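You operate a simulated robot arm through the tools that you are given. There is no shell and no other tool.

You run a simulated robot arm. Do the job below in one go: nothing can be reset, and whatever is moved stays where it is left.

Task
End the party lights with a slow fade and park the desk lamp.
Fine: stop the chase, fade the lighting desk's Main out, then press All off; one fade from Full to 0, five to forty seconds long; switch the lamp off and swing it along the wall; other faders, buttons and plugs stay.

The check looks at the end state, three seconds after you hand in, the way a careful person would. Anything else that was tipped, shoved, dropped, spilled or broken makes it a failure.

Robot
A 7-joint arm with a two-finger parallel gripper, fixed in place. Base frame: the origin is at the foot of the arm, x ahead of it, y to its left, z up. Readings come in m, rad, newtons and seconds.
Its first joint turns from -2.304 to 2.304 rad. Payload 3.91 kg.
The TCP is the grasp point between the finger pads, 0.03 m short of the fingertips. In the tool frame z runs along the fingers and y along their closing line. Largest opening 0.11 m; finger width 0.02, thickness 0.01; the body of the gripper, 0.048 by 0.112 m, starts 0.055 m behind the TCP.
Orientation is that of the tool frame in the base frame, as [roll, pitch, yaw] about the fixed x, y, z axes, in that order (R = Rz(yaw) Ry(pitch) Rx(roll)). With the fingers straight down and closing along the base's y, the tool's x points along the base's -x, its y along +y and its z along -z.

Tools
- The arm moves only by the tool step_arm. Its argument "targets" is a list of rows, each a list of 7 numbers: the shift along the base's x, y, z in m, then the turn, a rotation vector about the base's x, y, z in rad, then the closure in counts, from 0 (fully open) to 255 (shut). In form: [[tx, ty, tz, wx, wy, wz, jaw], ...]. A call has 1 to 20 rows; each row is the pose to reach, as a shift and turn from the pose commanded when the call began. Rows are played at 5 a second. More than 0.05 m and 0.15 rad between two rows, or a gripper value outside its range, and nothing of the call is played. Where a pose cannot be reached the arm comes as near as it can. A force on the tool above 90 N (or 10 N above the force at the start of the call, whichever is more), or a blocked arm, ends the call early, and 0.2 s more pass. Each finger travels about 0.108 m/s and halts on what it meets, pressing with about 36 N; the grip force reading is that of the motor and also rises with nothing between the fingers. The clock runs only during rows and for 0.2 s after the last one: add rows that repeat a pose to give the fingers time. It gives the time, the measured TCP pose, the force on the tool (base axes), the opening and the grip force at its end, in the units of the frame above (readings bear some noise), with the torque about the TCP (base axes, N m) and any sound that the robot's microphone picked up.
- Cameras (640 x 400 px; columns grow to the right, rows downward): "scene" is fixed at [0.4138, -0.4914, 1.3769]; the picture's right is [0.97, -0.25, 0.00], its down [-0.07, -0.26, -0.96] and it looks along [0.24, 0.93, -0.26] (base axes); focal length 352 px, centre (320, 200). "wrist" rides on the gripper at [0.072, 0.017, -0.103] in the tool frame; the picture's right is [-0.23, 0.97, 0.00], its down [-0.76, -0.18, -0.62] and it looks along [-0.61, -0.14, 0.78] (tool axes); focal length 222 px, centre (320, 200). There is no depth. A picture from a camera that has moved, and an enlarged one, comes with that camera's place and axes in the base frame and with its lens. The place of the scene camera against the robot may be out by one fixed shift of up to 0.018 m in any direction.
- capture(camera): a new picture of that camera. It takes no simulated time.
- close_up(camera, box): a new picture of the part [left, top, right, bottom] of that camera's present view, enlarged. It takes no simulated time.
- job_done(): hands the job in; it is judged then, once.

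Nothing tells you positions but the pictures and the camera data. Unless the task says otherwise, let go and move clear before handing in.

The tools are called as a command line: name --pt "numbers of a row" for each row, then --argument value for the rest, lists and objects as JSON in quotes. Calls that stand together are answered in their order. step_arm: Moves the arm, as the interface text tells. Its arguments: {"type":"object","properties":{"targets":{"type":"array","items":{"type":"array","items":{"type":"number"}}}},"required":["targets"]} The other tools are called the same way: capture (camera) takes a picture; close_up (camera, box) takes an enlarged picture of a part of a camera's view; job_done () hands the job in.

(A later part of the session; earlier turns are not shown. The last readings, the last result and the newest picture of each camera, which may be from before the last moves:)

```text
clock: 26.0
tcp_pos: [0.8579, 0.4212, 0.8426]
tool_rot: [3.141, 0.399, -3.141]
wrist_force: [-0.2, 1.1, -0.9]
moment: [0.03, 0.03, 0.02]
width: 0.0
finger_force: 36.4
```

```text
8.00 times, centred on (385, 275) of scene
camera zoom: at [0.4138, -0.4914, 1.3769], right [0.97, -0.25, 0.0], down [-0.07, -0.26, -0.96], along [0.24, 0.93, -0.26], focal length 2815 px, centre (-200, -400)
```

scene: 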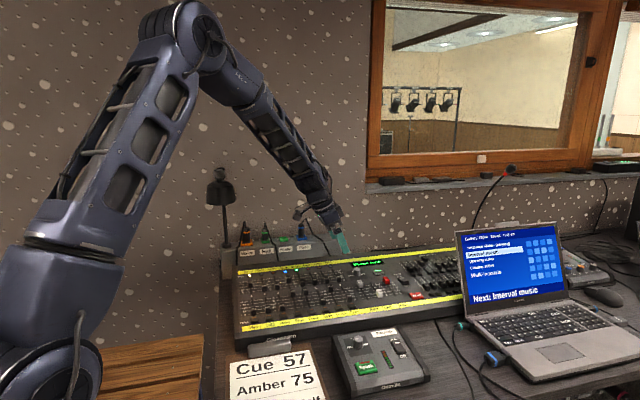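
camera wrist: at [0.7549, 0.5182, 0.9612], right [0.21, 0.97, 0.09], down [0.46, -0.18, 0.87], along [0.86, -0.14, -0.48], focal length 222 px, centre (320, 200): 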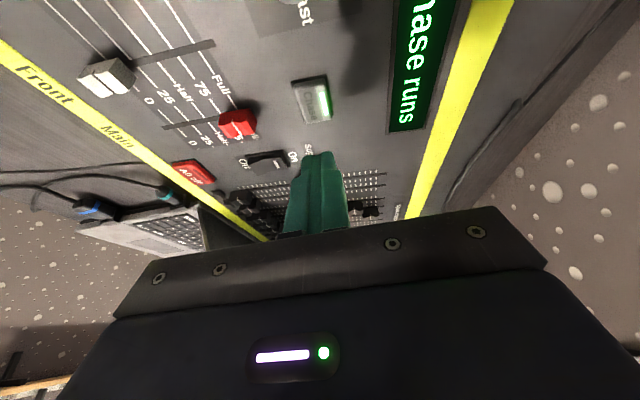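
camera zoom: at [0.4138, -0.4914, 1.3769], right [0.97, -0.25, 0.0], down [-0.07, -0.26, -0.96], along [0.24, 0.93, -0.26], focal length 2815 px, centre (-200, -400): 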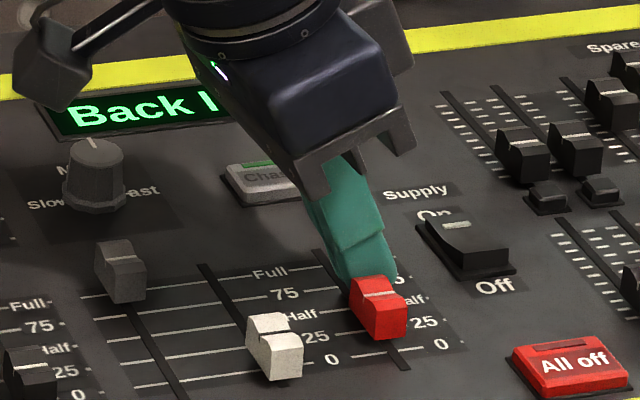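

Main is now a little below 25. I'll push the last stretch, then feel for the end stop.

step_arm --pt "0 -0.001 -0.0001 0 0 0 255" --pt "0 -0.002 -0.0003 0 0 0 255" --pt "0 -0.003 -0.0004 0 0 0 255" --pt "0 -0.004 -0.0005 0 0 0 255" --pt "0 -0.005 -0.0007 0 0 0 255" --pt "0 -0.006 -0.0008 0 0 0 255" --pt "0 -0.007 -0.0009 0 0 0 255" --pt "0 -0.008 -0.001 0 0 0 255" --pt "0 -0.009 -0.0012 0 0 0 255" --pt "0 -0.01 -0.0013 0 0 0 255" --pt "0 -0.011 -0.0014 0 0 0 255" --pt "0 -0.012 -0.0016 0 0 0 255"

close_up --camera "wrist" --box '[220, 100, 380, 200]'

close_up --camera "scene" --box '[355, 250, 415, 300]'

```text
clock: 28.6
tcp_pos: [0.8567, 0.4062, 0.8408]
tool_rot: [3.14, 0.4, 3.141]
wrist_force: [0.4, 0.3, 0.6]
moment: [0.02, -0.05, 0.0]
width: 0.0
finger_force: 36.4
```

```text
4.00 times, centred on (300, 150) of wrist
camera zoom: at [0.75, 0.4247, 0.9079], right [0.21, 0.97, 0.09], down [0.46, -0.18, 0.87], along [0.86, -0.14, -0.48], focal length 888 px, centre (400, 400)
```

zoom: 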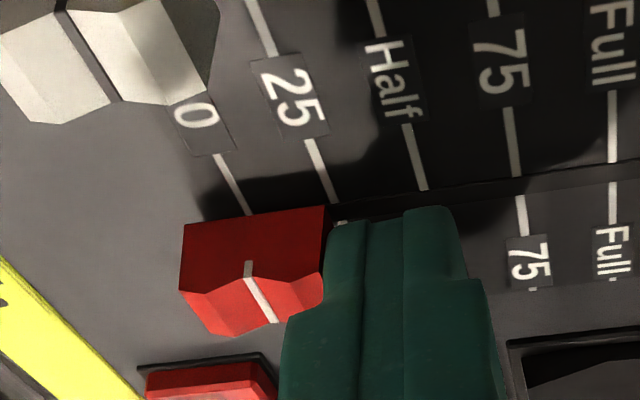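

```text
8.00 times, centred on (385, 275) of scene
camera zoom: at [0.4138, -0.4914, 1.3769], right [0.97, -0.25, 0.0], down [-0.07, -0.26, -0.96], along [0.24, 0.93, -0.26], focal length 2815 px, centre (-200, -400)
```

zoom: 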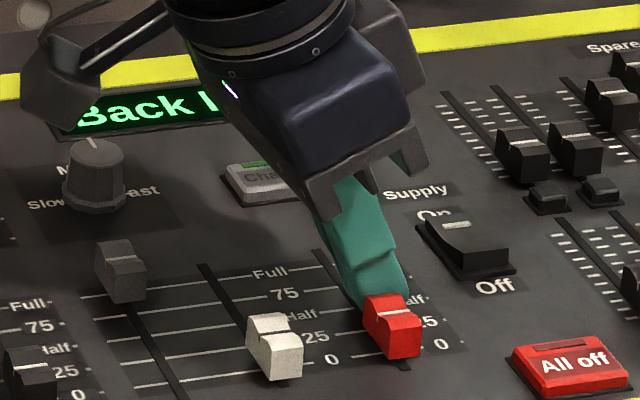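

Main is within a couple of millimetres of 0. I'll ease it onto the stop.

step_arm --pt "0 -0.001 -0.0001 0 0 0 255" --pt "0 -0.002 -0.0003 0 0 0 255" --pt "0 -0.003 -0.0004 0 0 0 255"

close_up --camera "wrist" --box '[220, 100, 380, 200]'

close_up --camera "scene" --box '[355, 250, 415, 300]'

```text
clock: 29.4
tcp_pos: [0.8573, 0.4047, 0.8408]
tool_rot: [3.14, 0.4, -3.141]
wrist_force: [-0.3, 3.0, 0.2]
moment: [0.08, 0.02, -0.02]
width: 0.0
finger_force: 36.2
```

```text
4.00 times, centred on (300, 150) of wrist
camera zoom: at [0.7506, 0.4218, 0.908], right [0.21, 0.97, 0.09], down [0.46, -0.18, 0.87], along [0.86, -0.14, -0.48], focal length 888 px, centre (400, 400)
```

zoom: 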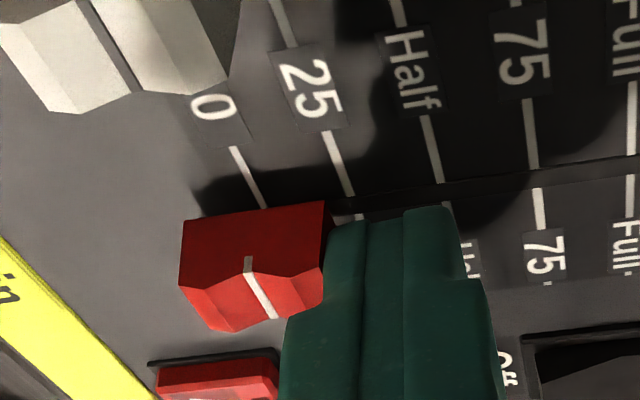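

```text
8.00 times, centred on (385, 275) of scene
camera zoom: at [0.4138, -0.4914, 1.3769], right [0.97, -0.25, 0.0], down [-0.07, -0.26, -0.96], along [0.24, 0.93, -0.26], focal length 2815 px, centre (-200, -400)
```

zoom: 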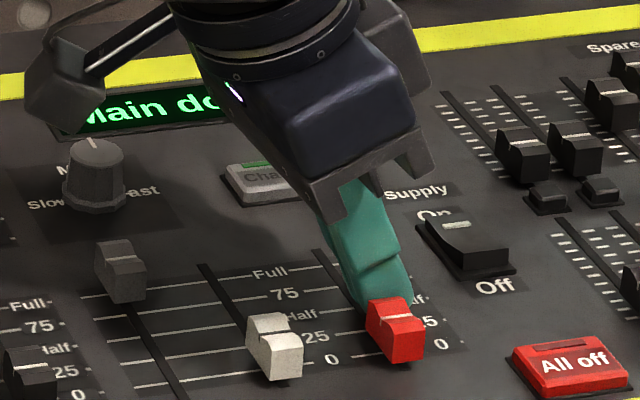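

The display shows "Main do…" and the side force has risen to 3 N, so Main is on its stop at 0. The fade took about 12 s. I'll back away from the cap and lift.

step_arm --pt "0 0.003 0.0004 0 0 0 255" --pt "0 0.006 0.001 0 0 0 255" --pt "0 0.008 0.008 0 0 0 255" --pt "0 0.008 0.02 0 0 0 255" --pt "0 0.008 0.04 0 0 0 255" --pt "0 0.008 0.06 0 0 0 255" --pt "0 0.008 0.06 0 0 0 255"

close_up --camera "wrist" --box '[160, 80, 400, 230]'

close_up --camera "scene" --box '[335, 240, 445, 310]'

```text
clock: 31.0
tcp_pos: [0.8595, 0.4116, 0.9009]
tool_rot: [3.141, 0.4, 3.141]
wrist_force: [-0.4, 0.2, -1.0]
moment: [0.02, -0.01, 0.04]
width: 0.0
finger_force: 35.8
```

```text
2.67 times, centred on (280, 155) of wrist
camera zoom: at [0.7526, 0.4293, 0.9677], right [0.21, 0.97, 0.09], down [0.46, -0.18, 0.87], along [0.86, -0.14, -0.48], focal length 592 px, centre (427, 320)
```

zoom: 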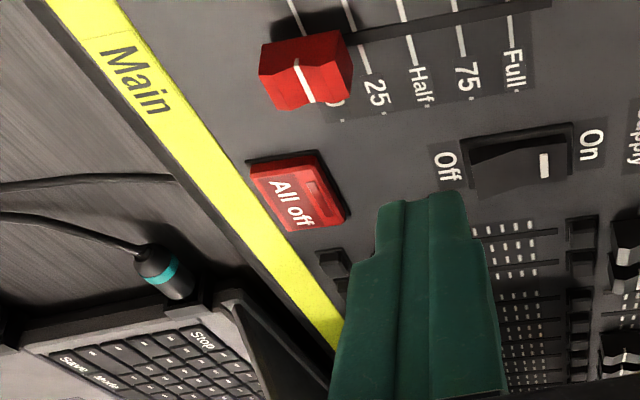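

```text
5.71 times, centred on (390, 275) of scene
camera zoom: at [0.4138, -0.4914, 1.3769], right [0.97, -0.25, 0.0], down [-0.07, -0.26, -0.96], along [0.24, 0.93, -0.26], focal length 2010 px, centre (-80, -229)
```

zoom: 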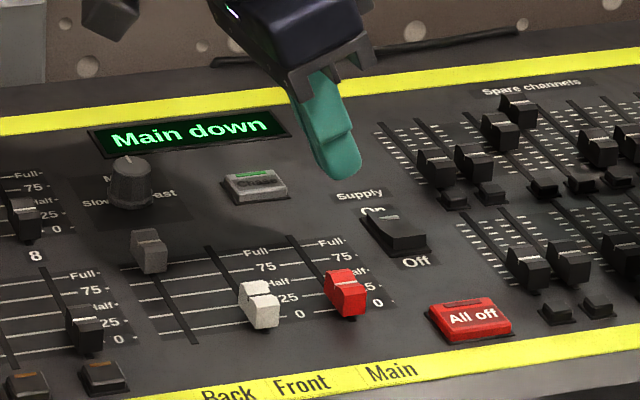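

The display reads "Main down" and the cap lines up with the other fader at 0. Next I'll hover over the red All off button at about (0.921, 0.356).

step_arm --pt "0.015 -0.014 0 0 0 0 255" --pt "0.03 -0.028 0 0 0 0 255" --pt "0.045 -0.042 0 0 0 0 255" --pt "0.059 -0.0565 0 0 0 0 255" --pt "0.059 -0.0565 -0.015 0 0 0 255" --pt "0.059 -0.0565 -0.03 0 0 0 255" --pt "0.059 -0.0565 -0.043 0 0 0 255" --pt "0.059 -0.0565 -0.043 0 0 0 255"

close_up --camera "wrist" --box '[200, 80, 400, 205]'

close_up --camera "scene" --box '[370, 255, 450, 310]'

```text
clock: 32.8
tcp_pos: [0.9178, 0.3579, 0.8562]
tool_rot: [3.139, 0.4, -3.141]
wrist_force: [0.2, -0.8, 0.0]
moment: [0.0, -0.04, -0.02]
width: 0.0
finger_force: 36.4
```

```text
3.20 times, centred on (300, 142) of wrist
camera zoom: at [0.811, 0.3735, 0.9228], right [0.21, 0.97, 0.09], down [0.46, -0.18, 0.87], along [0.86, -0.14, -0.48], focal length 711 px, centre (384, 384)
```

zoom: 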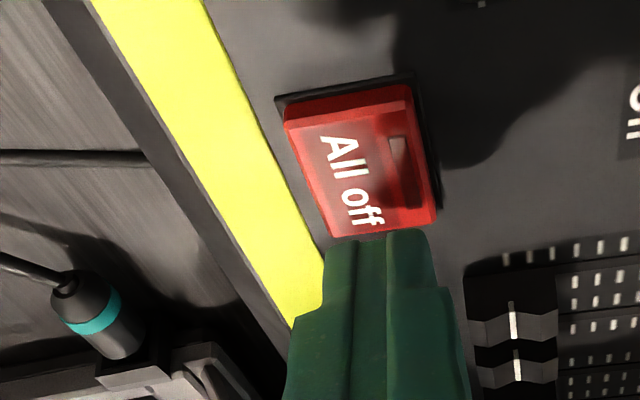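

```text
7.27 times, centred on (410, 282) of scene
camera zoom: at [0.4138, -0.4914, 1.3769], right [0.97, -0.25, 0.0], down [-0.07, -0.26, -0.96], along [0.24, 0.93, -0.26], focal length 2559 px, centre (-334, -400)
```

zoom: 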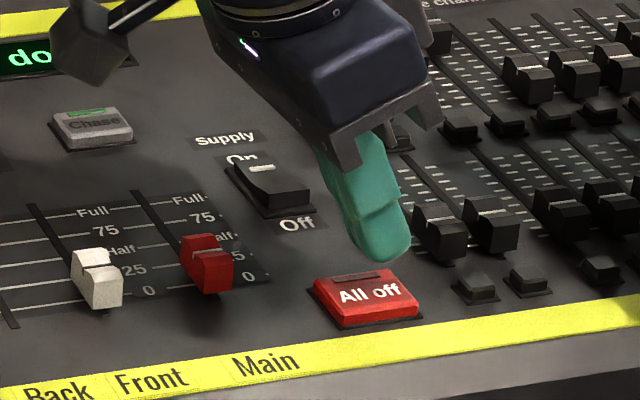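

The tip is centred about 17 mm above All off. I'll lower it and press gently.

step_arm --pt "0.001 -0.001 -0.005 0 0 0 255" --pt "0.001 -0.001 -0.009 0 0 0 255" --pt "0.001 -0.001 -0.012 0 0 0 255" --pt "0.001 -0.001 -0.014 0 0 0 255"

close_up --camera "wrist" --box '[200, 80, 400, 205]'

```text
clock: 33.8
tcp_pos: [0.9169, 0.3556, 0.8435]
tool_rot: [3.14, 0.4, -3.141]
wrist_force: [0.5, -0.4, -0.5]
moment: [0.0, -0.02, -0.01]
width: 0.0001
finger_force: 36.1
```

```text
3.20 times, centred on (300, 142) of wrist
camera zoom: at [0.8103, 0.3729, 0.9102], right [0.21, 0.97, 0.09], down [0.46, -0.18, 0.87], along [0.86, -0.14, -0.48], focal length 711 px, centre (384, 384)
```

zoom: 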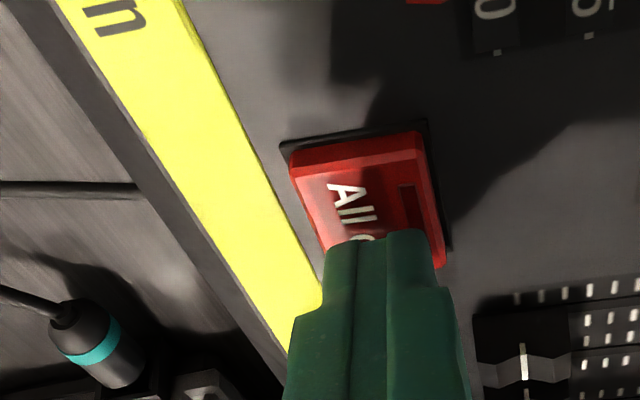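

The tip is about to touch All off, so I'll press in 1 mm steps.

step_arm --pt "0 0 -0.001 0 0 0 255" --pt "0 0 -0.002 0 0 0 255" --pt "0 0 -0.003 0 0 0 255" --pt "0 0 -0.004 0 0 0 255"

close_up --camera "wrist" --box '[200, 80, 400, 205]'

close_up --camera "scene" --box '[335, 240, 445, 310]'

```text
clock: 34.8
tcp_pos: [0.9174, 0.3545, 0.8407]
tool_rot: [3.141, 0.399, -3.14]
wrist_force: [-1.1, -0.4, 3.4]
moment: [-0.03, 0.02, 0.0]
width: 0.0
finger_force: 36.0
heard: click
```

```text
3.20 times, centred on (300, 142) of wrist
camera zoom: at [0.8104, 0.3718, 0.9067], right [0.21, 0.97, 0.09], down [0.46, -0.18, 0.87], along [0.86, -0.14, -0.48], focal length 711 px, centre (384, 384)
```

zoom: 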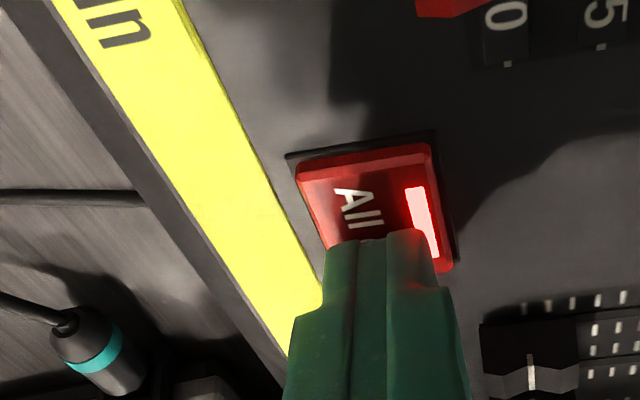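

```text
5.71 times, centred on (390, 275) of scene
camera zoom: at [0.4138, -0.4914, 1.3769], right [0.97, -0.25, 0.0], down [-0.07, -0.26, -0.96], along [0.24, 0.93, -0.26], focal length 2010 px, centre (-80, -229)
```

zoom: 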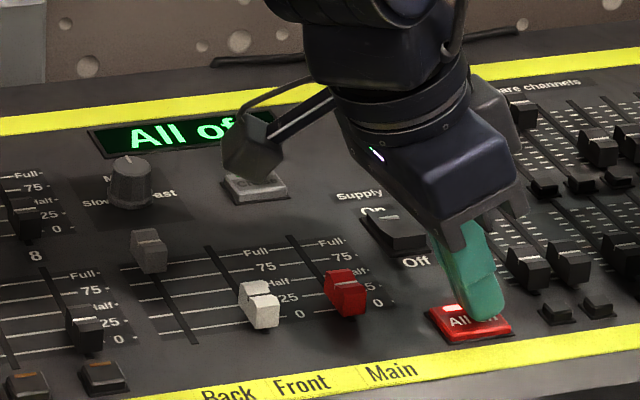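

The display now shows "All off" and its light is on. I'll lift straight up and look over the desk and the lamp.

step_arm --pt "0 0 0.01 0 0 0 255" --pt "0 0 0.03 0 0 0 255" --pt "0 0 0.06 0 0 0 255" --pt "0 0 0.1 0 0 0 255" --pt "-0.03 0.01 0.14 0 0.08 0 255" --pt "-0.07 0.02 0.18 0 0.16 0 255" --pt "-0.11 0.03 0.22 0 0.24 0 255" --pt "-0.15 0.04 0.26 0 0.32 0 255" --pt "-0.19 0.05 0.3 0 0.4 0 255" --pt "-0.22 0.05 0.34 0 0.4 0 255" --pt "-0.22 0.05 0.36 0 0.4 0 255"

capture --camera "scene"

close_up --camera "scene" --box '[230, 230, 460, 350]'

close_up --camera "scene" --box '[180, 150, 360, 290]'

```text
refused: row 5 steps farther than a row can; nothing moved
```

```text
taken
```

scene: 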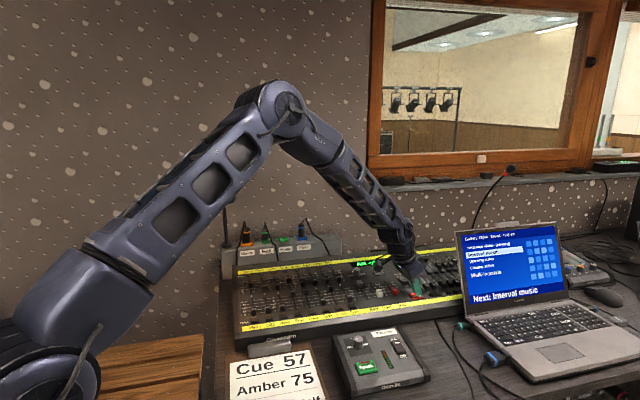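

```text
2.78 times, centred on (345, 290) of scene
camera zoom: at [0.4138, -0.4914, 1.3769], right [0.97, -0.25, 0.0], down [-0.07, -0.26, -0.96], along [0.24, 0.93, -0.26], focal length 979 px, centre (250, -50)
```

zoom: 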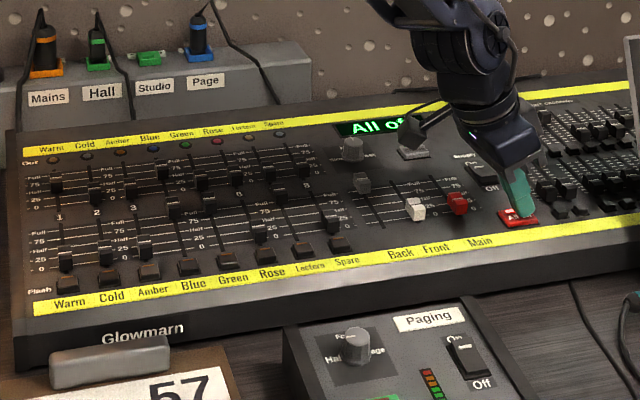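

```text
2.86 times, centred on (270, 220) of scene
camera zoom: at [0.4138, -0.4914, 1.3769], right [0.97, -0.25, 0.0], down [-0.07, -0.26, -0.96], along [0.24, 0.93, -0.26], focal length 1005 px, centre (463, 143)
```

zoom: 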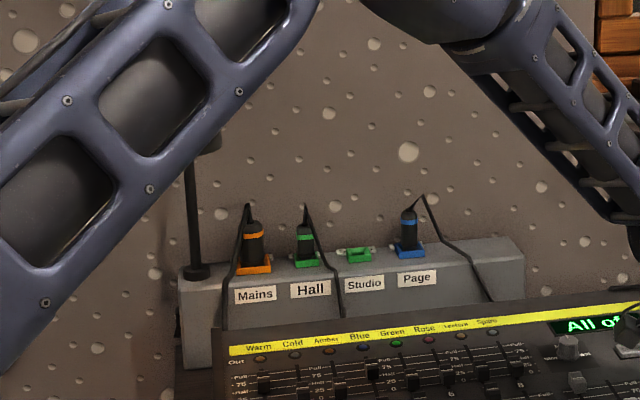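

That path had one step too long and nothing moved. I'll repeat it with smaller steps.

step_arm --pt "0 0 0.01 0 0 0 255" --pt "0 0 0.03 0 0 0 255" --pt "0 0 0.06 0 0 0 255" --pt "0 0 0.09 0 0 0 255" --pt "-0.02 0.005 0.12 0 0.05 0 255" --pt "-0.05 0.01 0.15 0 0.1 0 255" --pt "-0.08 0.02 0.18 0 0.16 0 255" --pt "-0.11 0.03 0.21 0 0.22 0 255" --pt "-0.14 0.04 0.24 0 0.28 0 255" --pt "-0.17 0.05 0.27 0 0.34 0 255" --pt "-0.2 0.05 0.3 0 0.4 0 255" --pt "-0.22 0.05 0.33 0 0.4 0 255" --pt "-0.22 0.05 0.36 0 0.4 0 255" --pt "-0.22 0.05 0.36 0 0.4 0 255"

capture --camera "scene"

close_up --camera "scene" --box '[230, 230, 460, 350]'

close_up --camera "scene" --box '[180, 150, 360, 290]'

```text
clock: 37.8
tcp_pos: [0.6966, 0.4049, 1.1997]
tool_rot: [3.139, 0.0, 3.141]
wrist_force: [0.3, -0.7, -0.6]
moment: [-0.03, -0.02, -0.01]
width: 0.0001
finger_force: 36.0
```

```text
taken
```

scene: 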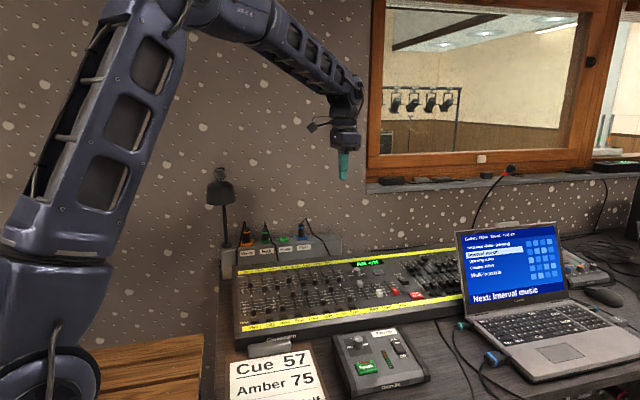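

```text
2.78 times, centred on (345, 290) of scene
camera zoom: at [0.4138, -0.4914, 1.3769], right [0.97, -0.25, 0.0], down [-0.07, -0.26, -0.96], along [0.24, 0.93, -0.26], focal length 979 px, centre (250, -50)
```

zoom: 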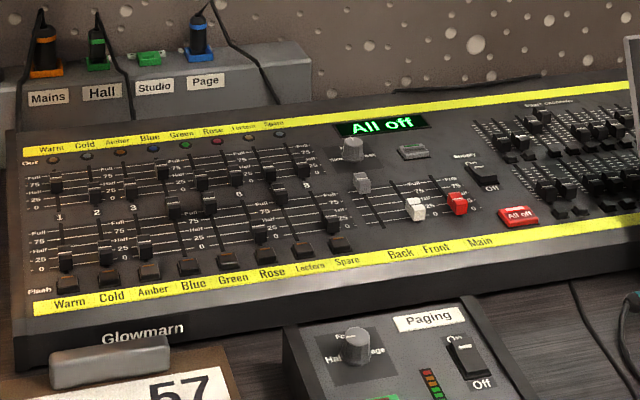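

```text
2.86 times, centred on (270, 220) of scene
camera zoom: at [0.4138, -0.4914, 1.3769], right [0.97, -0.25, 0.0], down [-0.07, -0.26, -0.96], along [0.24, 0.93, -0.26], focal length 1005 px, centre (463, 143)
```

zoom: 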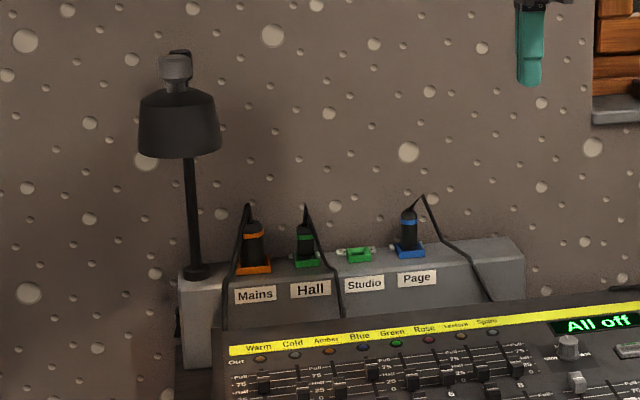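

All off is confirmed and every other desk fader and button looks unchanged. Next is the lamp rocker on the left end of the plug box, so I'll go back high over the lamp and open the fingers for a view.

step_arm --pt "0 0 0.04 0 0 0 255" --pt "0 0 0.08 0 0 0 255" --pt "0 0 0.12 0 0 0 200" --pt "0 0 0.16 0 0 0 100" --pt "-0.01 0.005 0.2 0 0 0 0" --pt "-0.05 0.01 0.2 0 0 0 0" --pt "-0.09 0.02 0.2 0 0 0 0" --pt "-0.13 0.03 0.2 0 0 0 0" --pt "-0.17 0.04 0.2 0 0 0 0" --pt "-0.21 0.05 0.2 0 0 0 0" --pt "-0.25 0.06 0.2 0 0 0 0" --pt "-0.29 0.07 0.2 0 0 0 0" --pt "-0.33 0.08 0.2 0 0 0 0" --pt "-0.37 0.09 0.2 0 0 0 0" --pt "-0.41 0.1 0.2 0 0 0 0" --pt "-0.45 0.11 0.2 0 0 0 0" --pt "-0.49 0.12 0.2 0 0 0 0" --pt "-0.53 0.13 0.2 0 0 0 0" --pt "-0.55 0.14 0.2 0 0 0 0" --pt "-0.55 0.14 0.2 0 0 0 0"

capture --camera "wrist"

capture --camera "scene"

```text
clock: 42.0
tcp_pos: [0.147, 0.5443, 1.3992]
tool_rot: [3.139, 0.001, 3.141]
wrist_force: [0.1, 0.6, 0.2]
moment: [-0.01, 0.01, 0.01]
width: 0.1098
finger_force: 0.1
```

```text
taken
camera wrist: at [0.0743, 0.5611, 1.5015], right [0.23, 0.97, 0.0], down [0.76, -0.18, 0.62], along [0.61, -0.14, -0.78], focal length 222 px, centre (320, 200)
```

wrist: 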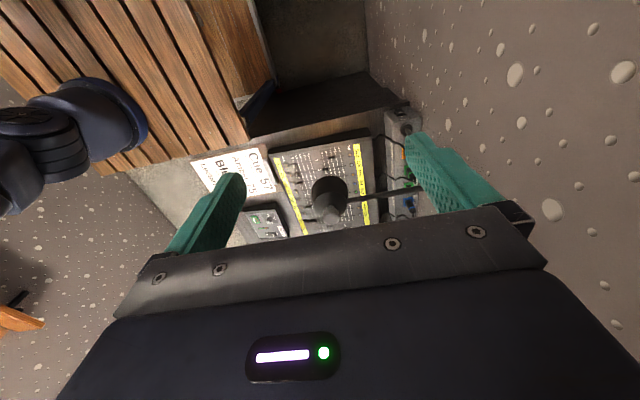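

```text
taken
```

scene: 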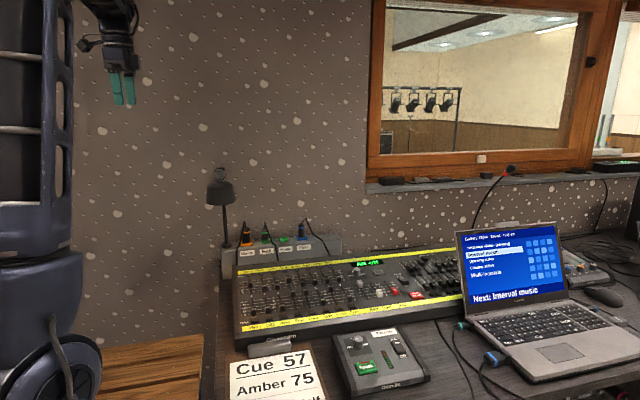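

There is open space left of the desk beside the wall. I'll zoom in on the plug box end, the lamp post and the wall.

close_up --camera "wrist" --box '[350, 70, 450, 140]'

close_up --camera "wrist" --box '[290, 150, 430, 240]'

close_up --camera "wrist" --box '[440, 20, 640, 140]'

close_up --camera "scene" --box '[190, 150, 290, 280]'

```text
5.71 times, centred on (400, 105) of wrist
camera zoom: at [0.0743, 0.5611, 1.5015], right [0.23, 0.97, 0.0], down [0.76, -0.18, 0.62], along [0.61, -0.14, -0.78], focal length 1269 px, centre (-137, 743)
```

zoom: 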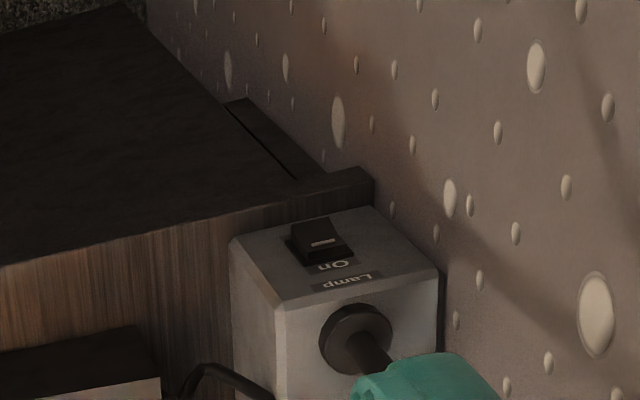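

```text
4.44 times, centred on (360, 195) of wrist
camera zoom: at [0.0743, 0.5611, 1.5015], right [0.23, 0.97, 0.0], down [0.76, -0.18, 0.62], along [0.61, -0.14, -0.78], focal length 987 px, centre (142, 222)
```

zoom: 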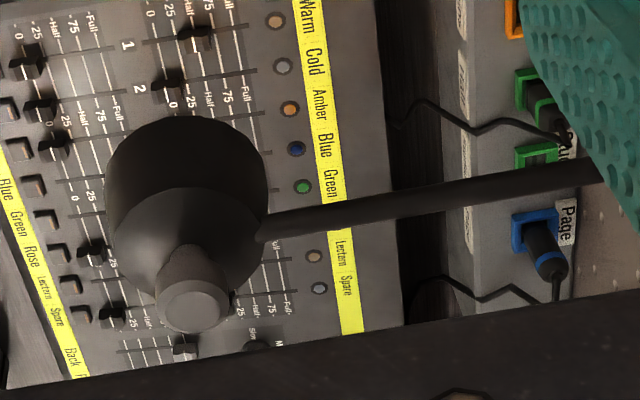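

```text
3.20 times, centred on (540, 80) of wrist
camera zoom: at [0.0743, 0.5611, 1.5015], right [0.23, 0.97, 0.0], down [0.76, -0.18, 0.62], along [0.61, -0.14, -0.78], focal length 711 px, centre (-384, 584)
```

zoom: 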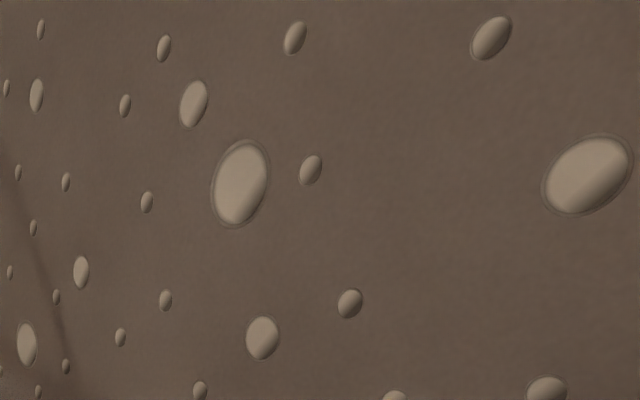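

```text
3.08 times, centred on (240, 215) of scene
camera zoom: at [0.4138, -0.4914, 1.3769], right [0.97, -0.25, 0.0], down [-0.07, -0.26, -0.96], along [0.24, 0.93, -0.26], focal length 1082 px, centre (566, 154)
```

zoom: 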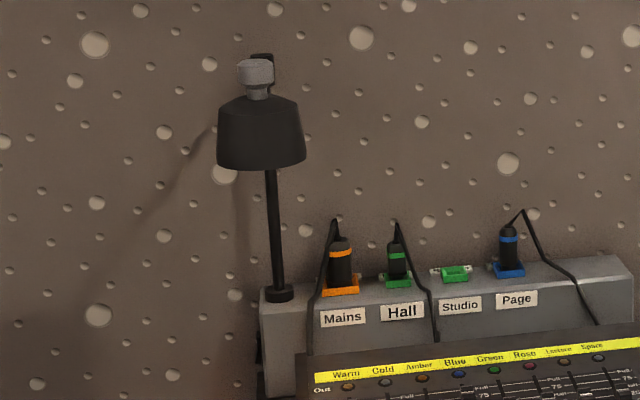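

I place the rocker at about (0.337, 0.749), with its raised lower half near z 0.79. The box's left end is at x 0.343, its top at z 0.867, and the wall at y 0.80. I'll turn the tool 30° while still high so the gripper stays clear of the wall.

step_arm --pt "0 0 0 0 0 0.1 0" --pt "0 0 0 0 0 0.2 0" --pt "0 0 0 0 0 0.3 0" --pt "0 0 0 0 0 0.4 0" --pt "0 0 0 0 0 0.5236 0" --pt "0 0 0 0 0 0.5236 0"

step_arm --pt "0 0.01 -0.03 0.05 -0.0866 0 0" --pt "0 0.02 -0.06 0.1 -0.1732 0 0" --pt "0 0.03 -0.09 0.15 -0.2598 0 0" --pt "0 0.04 -0.12 0.2 -0.3464 0 0" --pt "0.005 0.05 -0.15 0.25 -0.433 0 0" --pt "0.01 0.06 -0.18 0.3 -0.5196 0 0" --pt "0.015 0.07 -0.21 0.35 -0.6062 0 0" --pt "0.02 0.08 -0.24 0.35 -0.6062 0 0" --pt "0.025 0.09 -0.27 0.35 -0.6062 0 0" --pt "0.03 0.1 -0.3 0.35 -0.6062 0 0" --pt "0.03 0.1 -0.3 0.35 -0.6062 0 0"

capture --camera "wrist"

capture --camera "scene"

```text
clock: 43.4
tcp_pos: [0.1467, 0.5467, 1.4001]
tool_rot: [3.14, 0.001, -2.615]
wrist_force: [-0.1, -0.4, -1.0]
moment: [0.02, 0.0, -0.01]
width: 0.1098
finger_force: 0.0
```

```text
clock: 45.8
tcp_pos: [0.1764, 0.6469, 1.1015]
tool_rot: [3.14, 0.7, -2.619]
wrist_force: [0.7, 0.0, 0.1]
moment: [0.01, -0.01, -0.03]
width: 0.1098
finger_force: 0.0
```

```text
taken
camera wrist: at [0.0625, 0.6003, 1.1334], right [-0.34, 0.93, 0.15], down [0.25, -0.06, 0.97], along [0.91, 0.36, -0.21], focal length 222 px, centre (320, 200)
```

wrist: 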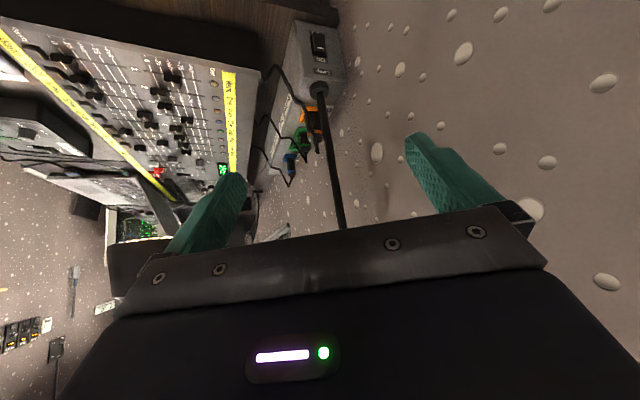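

```text
taken
```

scene: 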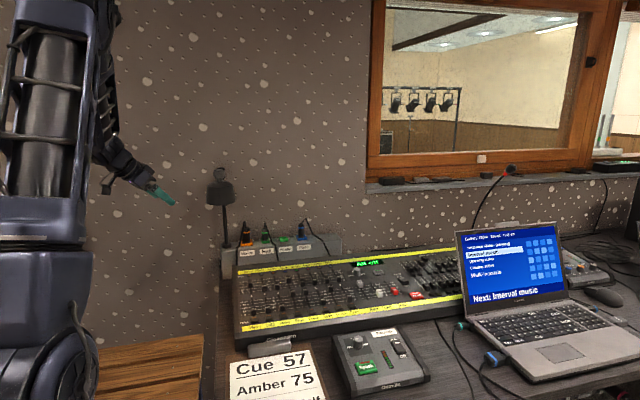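

The camera now looks straight at the end of the plug box. I'll enlarge the rocker.

close_up --camera "wrist" --box '[270, 0, 370, 80]'

close_up --camera "wrist" --box '[290, 10, 350, 60]'

```text
5.00 times, centred on (320, 40) of wrist
camera zoom: at [0.0625, 0.6003, 1.1334], right [-0.34, 0.93, 0.15], down [0.25, -0.06, 0.97], along [0.91, 0.36, -0.21], focal length 1111 px, centre (320, 1000)
```

zoom: 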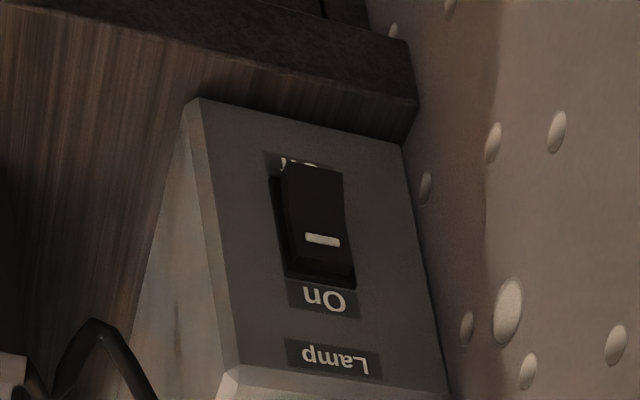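

```text
8.00 times, centred on (320, 35) of wrist
camera zoom: at [0.0625, 0.6003, 1.1334], right [-0.34, 0.93, 0.15], down [0.25, -0.06, 0.97], along [0.91, 0.36, -0.21], focal length 1777 px, centre (320, 1520)
```

zoom: 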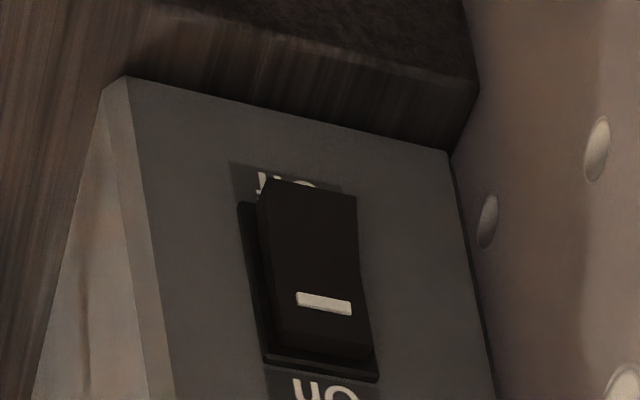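

The rocker frame is centred at (0.342, 0.750, 0.805). Its raised Off end sits near (0.333, 0.750, 0.790), the desk top is at z 0.756 and the wall near y 0.805. I'll close the fingers and move in until about 3 cm short of it.

step_arm --pt "0.01 0.009 -0.03 0 0 0 128" --pt "0.02 0.018 -0.065 0 0 0 255" --pt "0.03 0.027 -0.1 0 0 0 255" --pt "0.04 0.036 -0.135 0 0 0 255" --pt "0.052 0.045 -0.17 0 0 0 255" --pt "0.064 0.053 -0.2 0 0 0 255" --pt "0.07 0.064 -0.225 0 0 0 255" --pt "0.078 0.075 -0.25 0 0 0 255" --pt "0.088 0.087 -0.272 0 0 0 255" --pt "0.0986 0.0989 -0.294 0 0 0 255" --pt "0.0986 0.0989 -0.294 0 0 0 255"

capture --camera "wrist"

close_up --camera "wrist" --box '[240, 60, 440, 220]'

close_up --camera "scene" --box '[150, 200, 290, 310]'

```text
clock: 48.2
tcp_pos: [0.2744, 0.7465, 0.803]
tool_rot: [3.14, 0.7, -2.617]
wrist_force: [0.8, 0.9, 0.9]
moment: [0.01, 0.01, 0.01]
width: 0.0001
finger_force: 35.8
```

```text
taken
camera wrist: at [0.1607, 0.6997, 0.8354], right [-0.34, 0.93, 0.15], down [0.25, -0.06, 0.97], along [0.91, 0.36, -0.21], focal length 222 px, centre (320, 200)
```

wrist: 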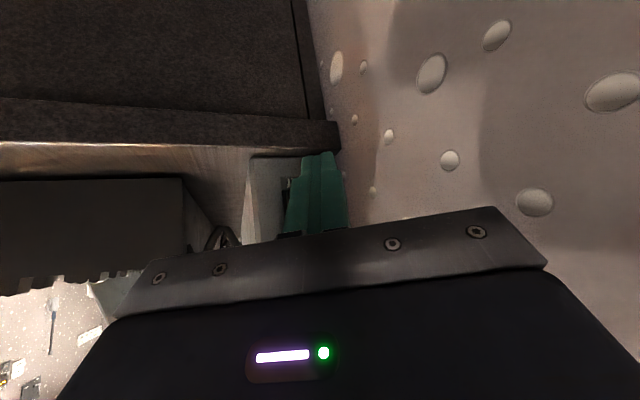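

```text
2.50 times, centred on (340, 140) of wrist
camera zoom: at [0.1607, 0.6997, 0.8354], right [-0.34, 0.93, 0.15], down [0.25, -0.06, 0.97], along [0.91, 0.36, -0.21], focal length 555 px, centre (270, 350)
```

zoom: 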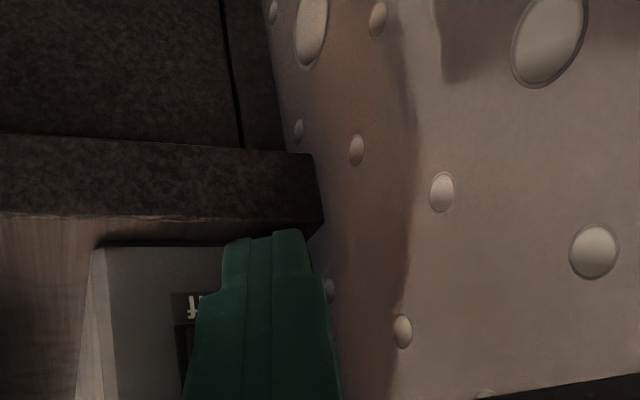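

```text
3.64 times, centred on (220, 255) of scene
camera zoom: at [0.4138, -0.4914, 1.3769], right [0.97, -0.25, 0.0], down [-0.07, -0.26, -0.96], along [0.24, 0.93, -0.26], focal length 1279 px, centre (684, 0)
```

zoom: 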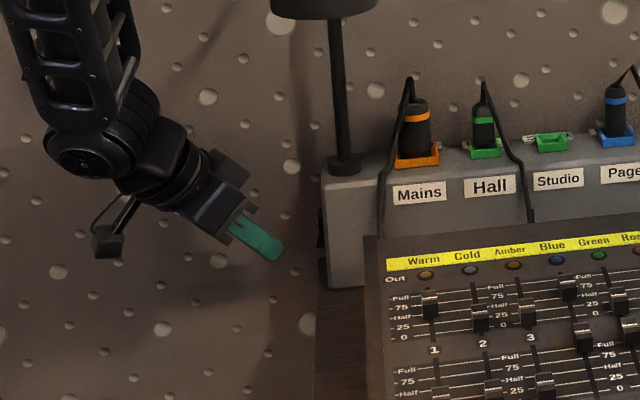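

The fingertip is about 3 cm left of the rocker and slightly low. I'll check the alignment from the side view.

close_up --camera "scene" --box '[210, 245, 250, 275]'

close_up --camera "wrist" --box '[270, 130, 370, 210]'

```text
13.33 times, centred on (230, 260) of scene
camera zoom: at [0.4138, -0.4914, 1.3769], right [0.97, -0.25, 0.0], down [-0.07, -0.26, -0.96], along [0.24, 0.93, -0.26], focal length 4691 px, centre (1520, -600)
```

zoom: 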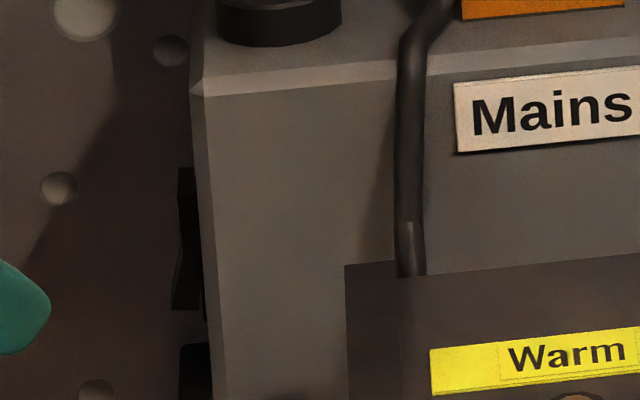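

```text
5.00 times, centred on (320, 170) of wrist
camera zoom: at [0.1607, 0.6997, 0.8354], right [-0.34, 0.93, 0.15], down [0.25, -0.06, 0.97], along [0.91, 0.36, -0.21], focal length 1111 px, centre (320, 350)
```

zoom: 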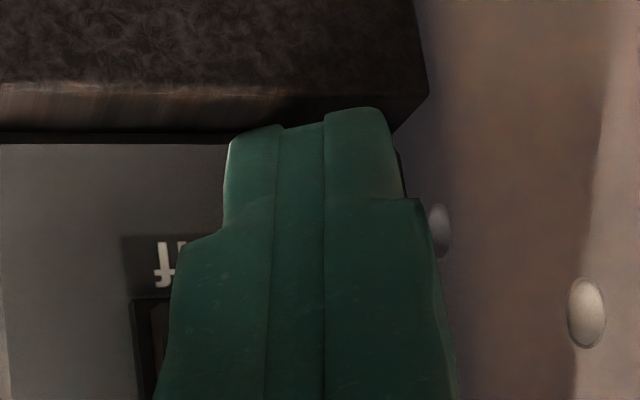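

In the side view the fingertip will meet the rocker's raised lower end, about 30 mm away. I'll close most of that gap, then press in small steps.

step_arm --pt "0.008 0 0.001 0 0 0 255" --pt "0.016 0 0.001 0 0 0 255" --pt "0.022 0 0.001 0 0 0 255" --pt "0.026 0 0.001 0 0 0 255" --pt "0.026 0 0.001 0 0 0 255"

close_up --camera "scene" --box '[210, 245, 250, 275]'

close_up --camera "wrist" --box '[270, 130, 370, 210]'

```text
clock: 49.4
tcp_pos: [0.3012, 0.7458, 0.8072]
tool_rot: [3.139, 0.699, -2.617]
wrist_force: [-1.0, -0.5, 0.2]
moment: [0.01, -0.01, 0.01]
width: 0.0002
finger_force: 36.4
```

```text
13.33 times, centred on (230, 260) of scene
camera zoom: at [0.4138, -0.4914, 1.3769], right [0.97, -0.25, 0.0], down [-0.07, -0.26, -0.96], along [0.24, 0.93, -0.26], focal length 4691 px, centre (1520, -600)
```

zoom: 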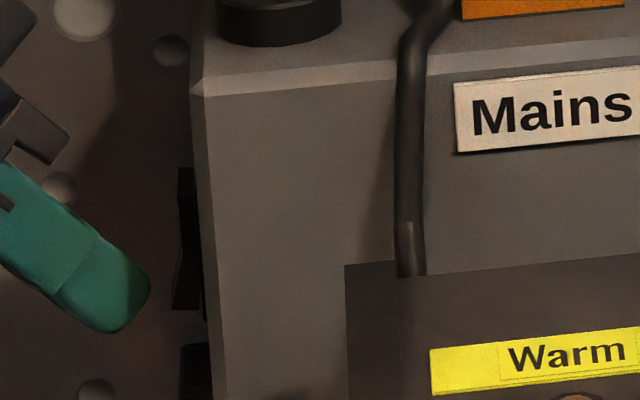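

```text
5.00 times, centred on (320, 170) of wrist
camera zoom: at [0.1876, 0.6987, 0.8392], right [-0.34, 0.93, 0.15], down [0.25, -0.06, 0.97], along [0.91, 0.36, -0.21], focal length 1111 px, centre (320, 350)
```

zoom: 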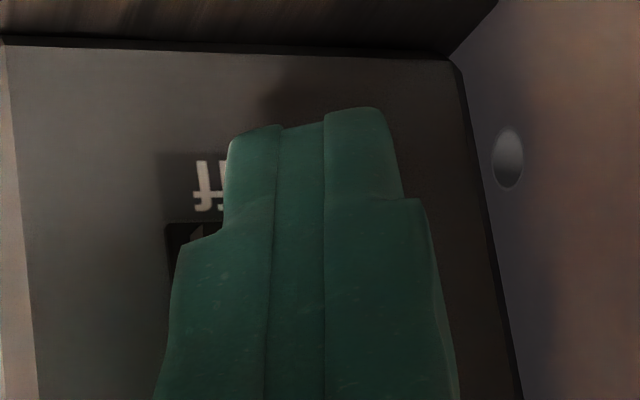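

The tip is a few millimetres from the rocker's lower end. I'll start pressing slowly toward the box.

step_arm --pt "0.002 0.002 0 0 0 0 255" --pt "0.004 0.002 0 0 0 0 255" --pt "0.006 0.002 0 0 0 0 255" --pt "0.008 0.002 0 0 0 0 255"

close_up --camera "scene" --box '[210, 245, 250, 275]'

```text
clock: 50.4
tcp_pos: [0.3084, 0.7479, 0.8066]
tool_rot: [3.139, 0.698, -2.618]
wrist_force: [-11.8, -9.6, 2.8]
moment: [-0.14, 0.13, -0.22]
width: 0.0
finger_force: 35.7
heard: click
```

```text
13.33 times, centred on (230, 260) of scene
camera zoom: at [0.4138, -0.4914, 1.3769], right [0.97, -0.25, 0.0], down [-0.07, -0.26, -0.96], along [0.24, 0.93, -0.26], focal length 4691 px, centre (1520, -600)
```

zoom: 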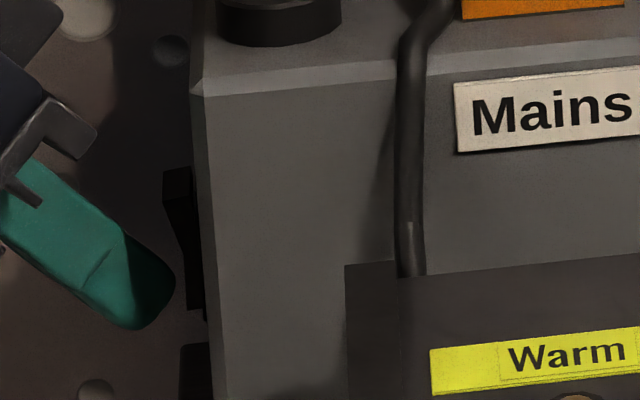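

The rocker clicked and flipped: its upper end now stands out and the lower end is in, meaning Off. I'll back straight away and raise the arm along the way I came in.

step_arm --pt "-0.008 -0.003 0 0 0 0 255" --pt "-0.02 -0.006 0 0 0 0 255" --pt "-0.035 -0.01 0.0 0 0 0 255" --pt "-0.05 -0.025 0.02 0 0 0 255" --pt "-0.06 -0.04 0.05 0 0 0 255" --pt "-0.07 -0.05 0.085 0 0 0 255" --pt "-0.08 -0.06 0.12 0 0 0 255" --pt "-0.09 -0.07 0.155 0 0 0 255" --pt "-0.1 -0.08 0.19 0 0 0 200" --pt "-0.11 -0.09 0.225 0 0 0 100" --pt "-0.12 -0.1 0.26 0 0 0 0" --pt "-0.13 -0.11 0.295 0 0 0 0" --pt "-0.13 -0.11 0.295 0 0 0 0"

capture --camera "wrist"

close_up --camera "wrist" --box '[270, 0, 370, 80]'

capture --camera "scene"

close_up --camera "scene" --box '[180, 150, 360, 290]'

```text
clock: 53.2
tcp_pos: [0.1791, 0.6388, 1.0985]
tool_rot: [3.139, 0.701, -2.617]
wrist_force: [0.3, 0.2, -0.7]
moment: [0.04, 0.06, 0.01]
width: 0.1101
finger_force: 0.0
```

```text
taken
camera wrist: at [0.0653, 0.5926, 1.1315], right [-0.34, 0.93, 0.15], down [0.25, -0.06, 0.97], along [0.91, 0.36, -0.21], focal length 222 px, centre (320, 200)
```

wrist: 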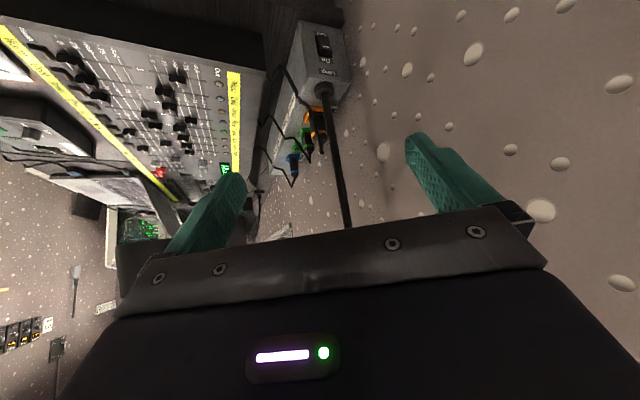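

```text
5.00 times, centred on (320, 40) of wrist
camera zoom: at [0.0653, 0.5926, 1.1315], right [-0.34, 0.93, 0.15], down [0.25, -0.06, 0.97], along [0.91, 0.36, -0.21], focal length 1111 px, centre (320, 1000)
```

zoom: 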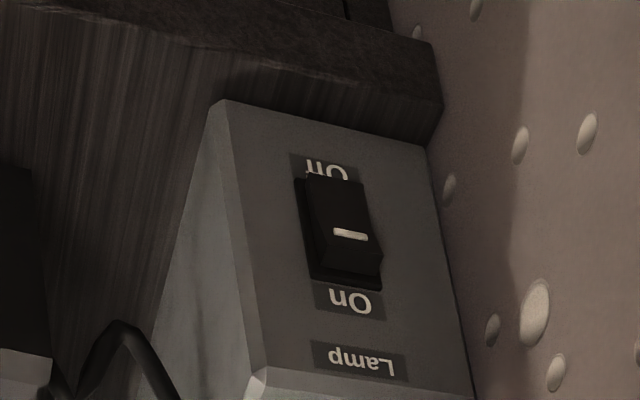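

```text
taken
```

scene: 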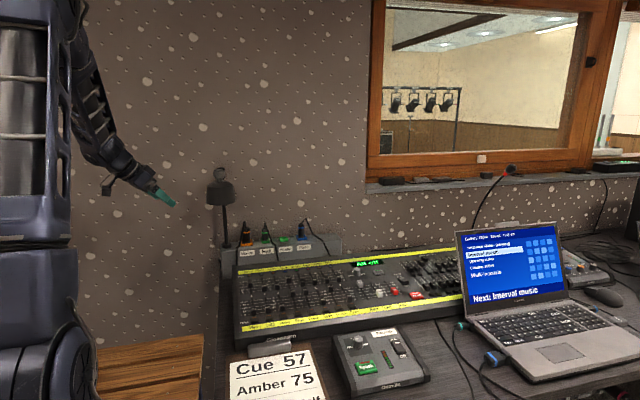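

```text
2.86 times, centred on (270, 220) of scene
camera zoom: at [0.4138, -0.4914, 1.3769], right [0.97, -0.25, 0.0], down [-0.07, -0.26, -0.96], along [0.24, 0.93, -0.26], focal length 1005 px, centre (463, 143)
```

zoom: 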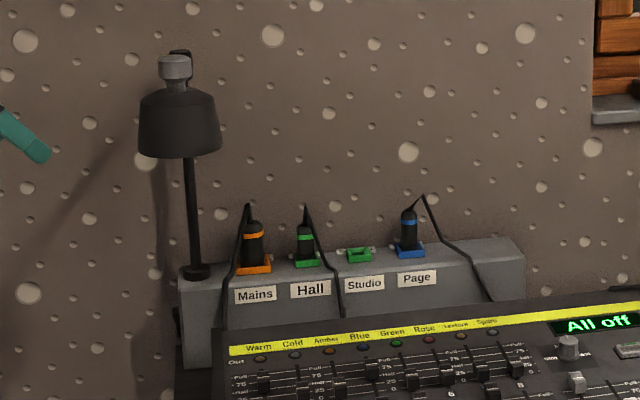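

The rocker is in its Off position and the wood around it has darkened, so the lamp is off. The post is at (0.366, 0.748) and the shade centre at (0.366, 0.515), with side walls from z 1.10 to 1.15. I'll right the tool, close the fingers and come beside the shade on its left.

step_arm --pt "0 -0.01 0.035 -0.05 0.0866 0 128" --pt "0 -0.02 0.07 -0.1 0.1732 0 255" --pt "0 -0.03 0.1 -0.15 0.2598 0 255" --pt "0 -0.045 0.13 -0.2 0.3464 0 255" --pt "0 -0.06 0.15 -0.25 0.433 0 255" --pt "0.0 -0.08 0.15 -0.3 0.5196 0 255" --pt "0.01 -0.1 0.15 -0.35 0.6062 0 255" --pt "0.03 -0.115 0.15 -0.35 0.6062 0 255" --pt "0.06 -0.124 0.15 -0.35 0.6062 0 255" --pt "0.085 -0.124 0.15 -0.35 0.6062 0 255" --pt "0.085 -0.124 0.15 -0.35 0.6062 0 255"

capture --camera "wrist"

close_up --camera "scene" --box '[140, 110, 300, 230]'

```text
clock: 55.6
tcp_pos: [0.2651, 0.5111, 1.2505]
tool_rot: [3.139, 0.0, -2.617]
wrist_force: [0.4, 0.3, 0.2]
moment: [0.01, 0.04, -0.01]
width: 0.0
finger_force: 35.7
```

```text
taken
camera wrist: at [0.1945, 0.4893, 1.3534], right [-0.29, 0.96, 0.0], down [0.75, 0.23, 0.62], along [0.6, 0.18, -0.78], focal length 222 px, centre (320, 200)
```

wrist: 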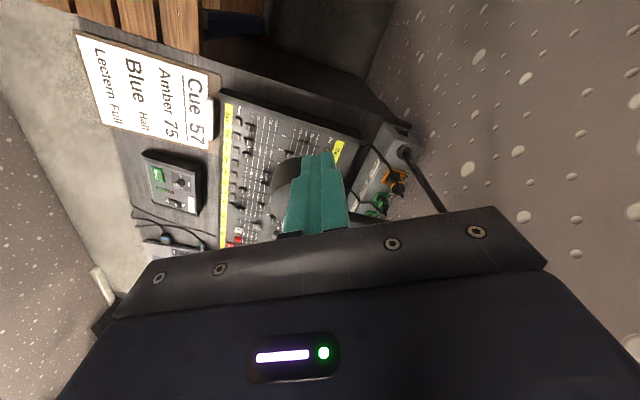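

```text
3.33 times, centred on (220, 170) of scene
camera zoom: at [0.4138, -0.4914, 1.3769], right [0.97, -0.25, 0.0], down [-0.07, -0.26, -0.96], along [0.24, 0.93, -0.26], focal length 1173 px, centre (653, 300)
```

zoom: 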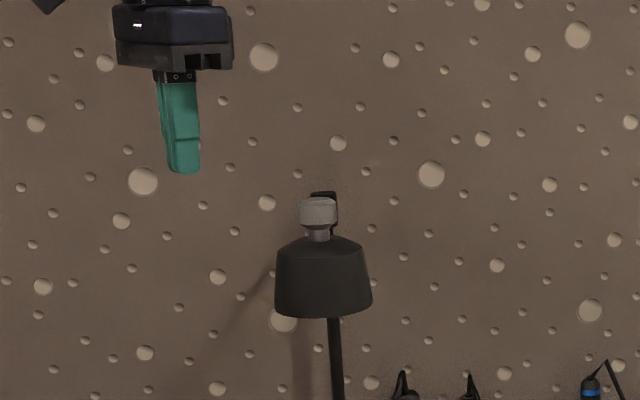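

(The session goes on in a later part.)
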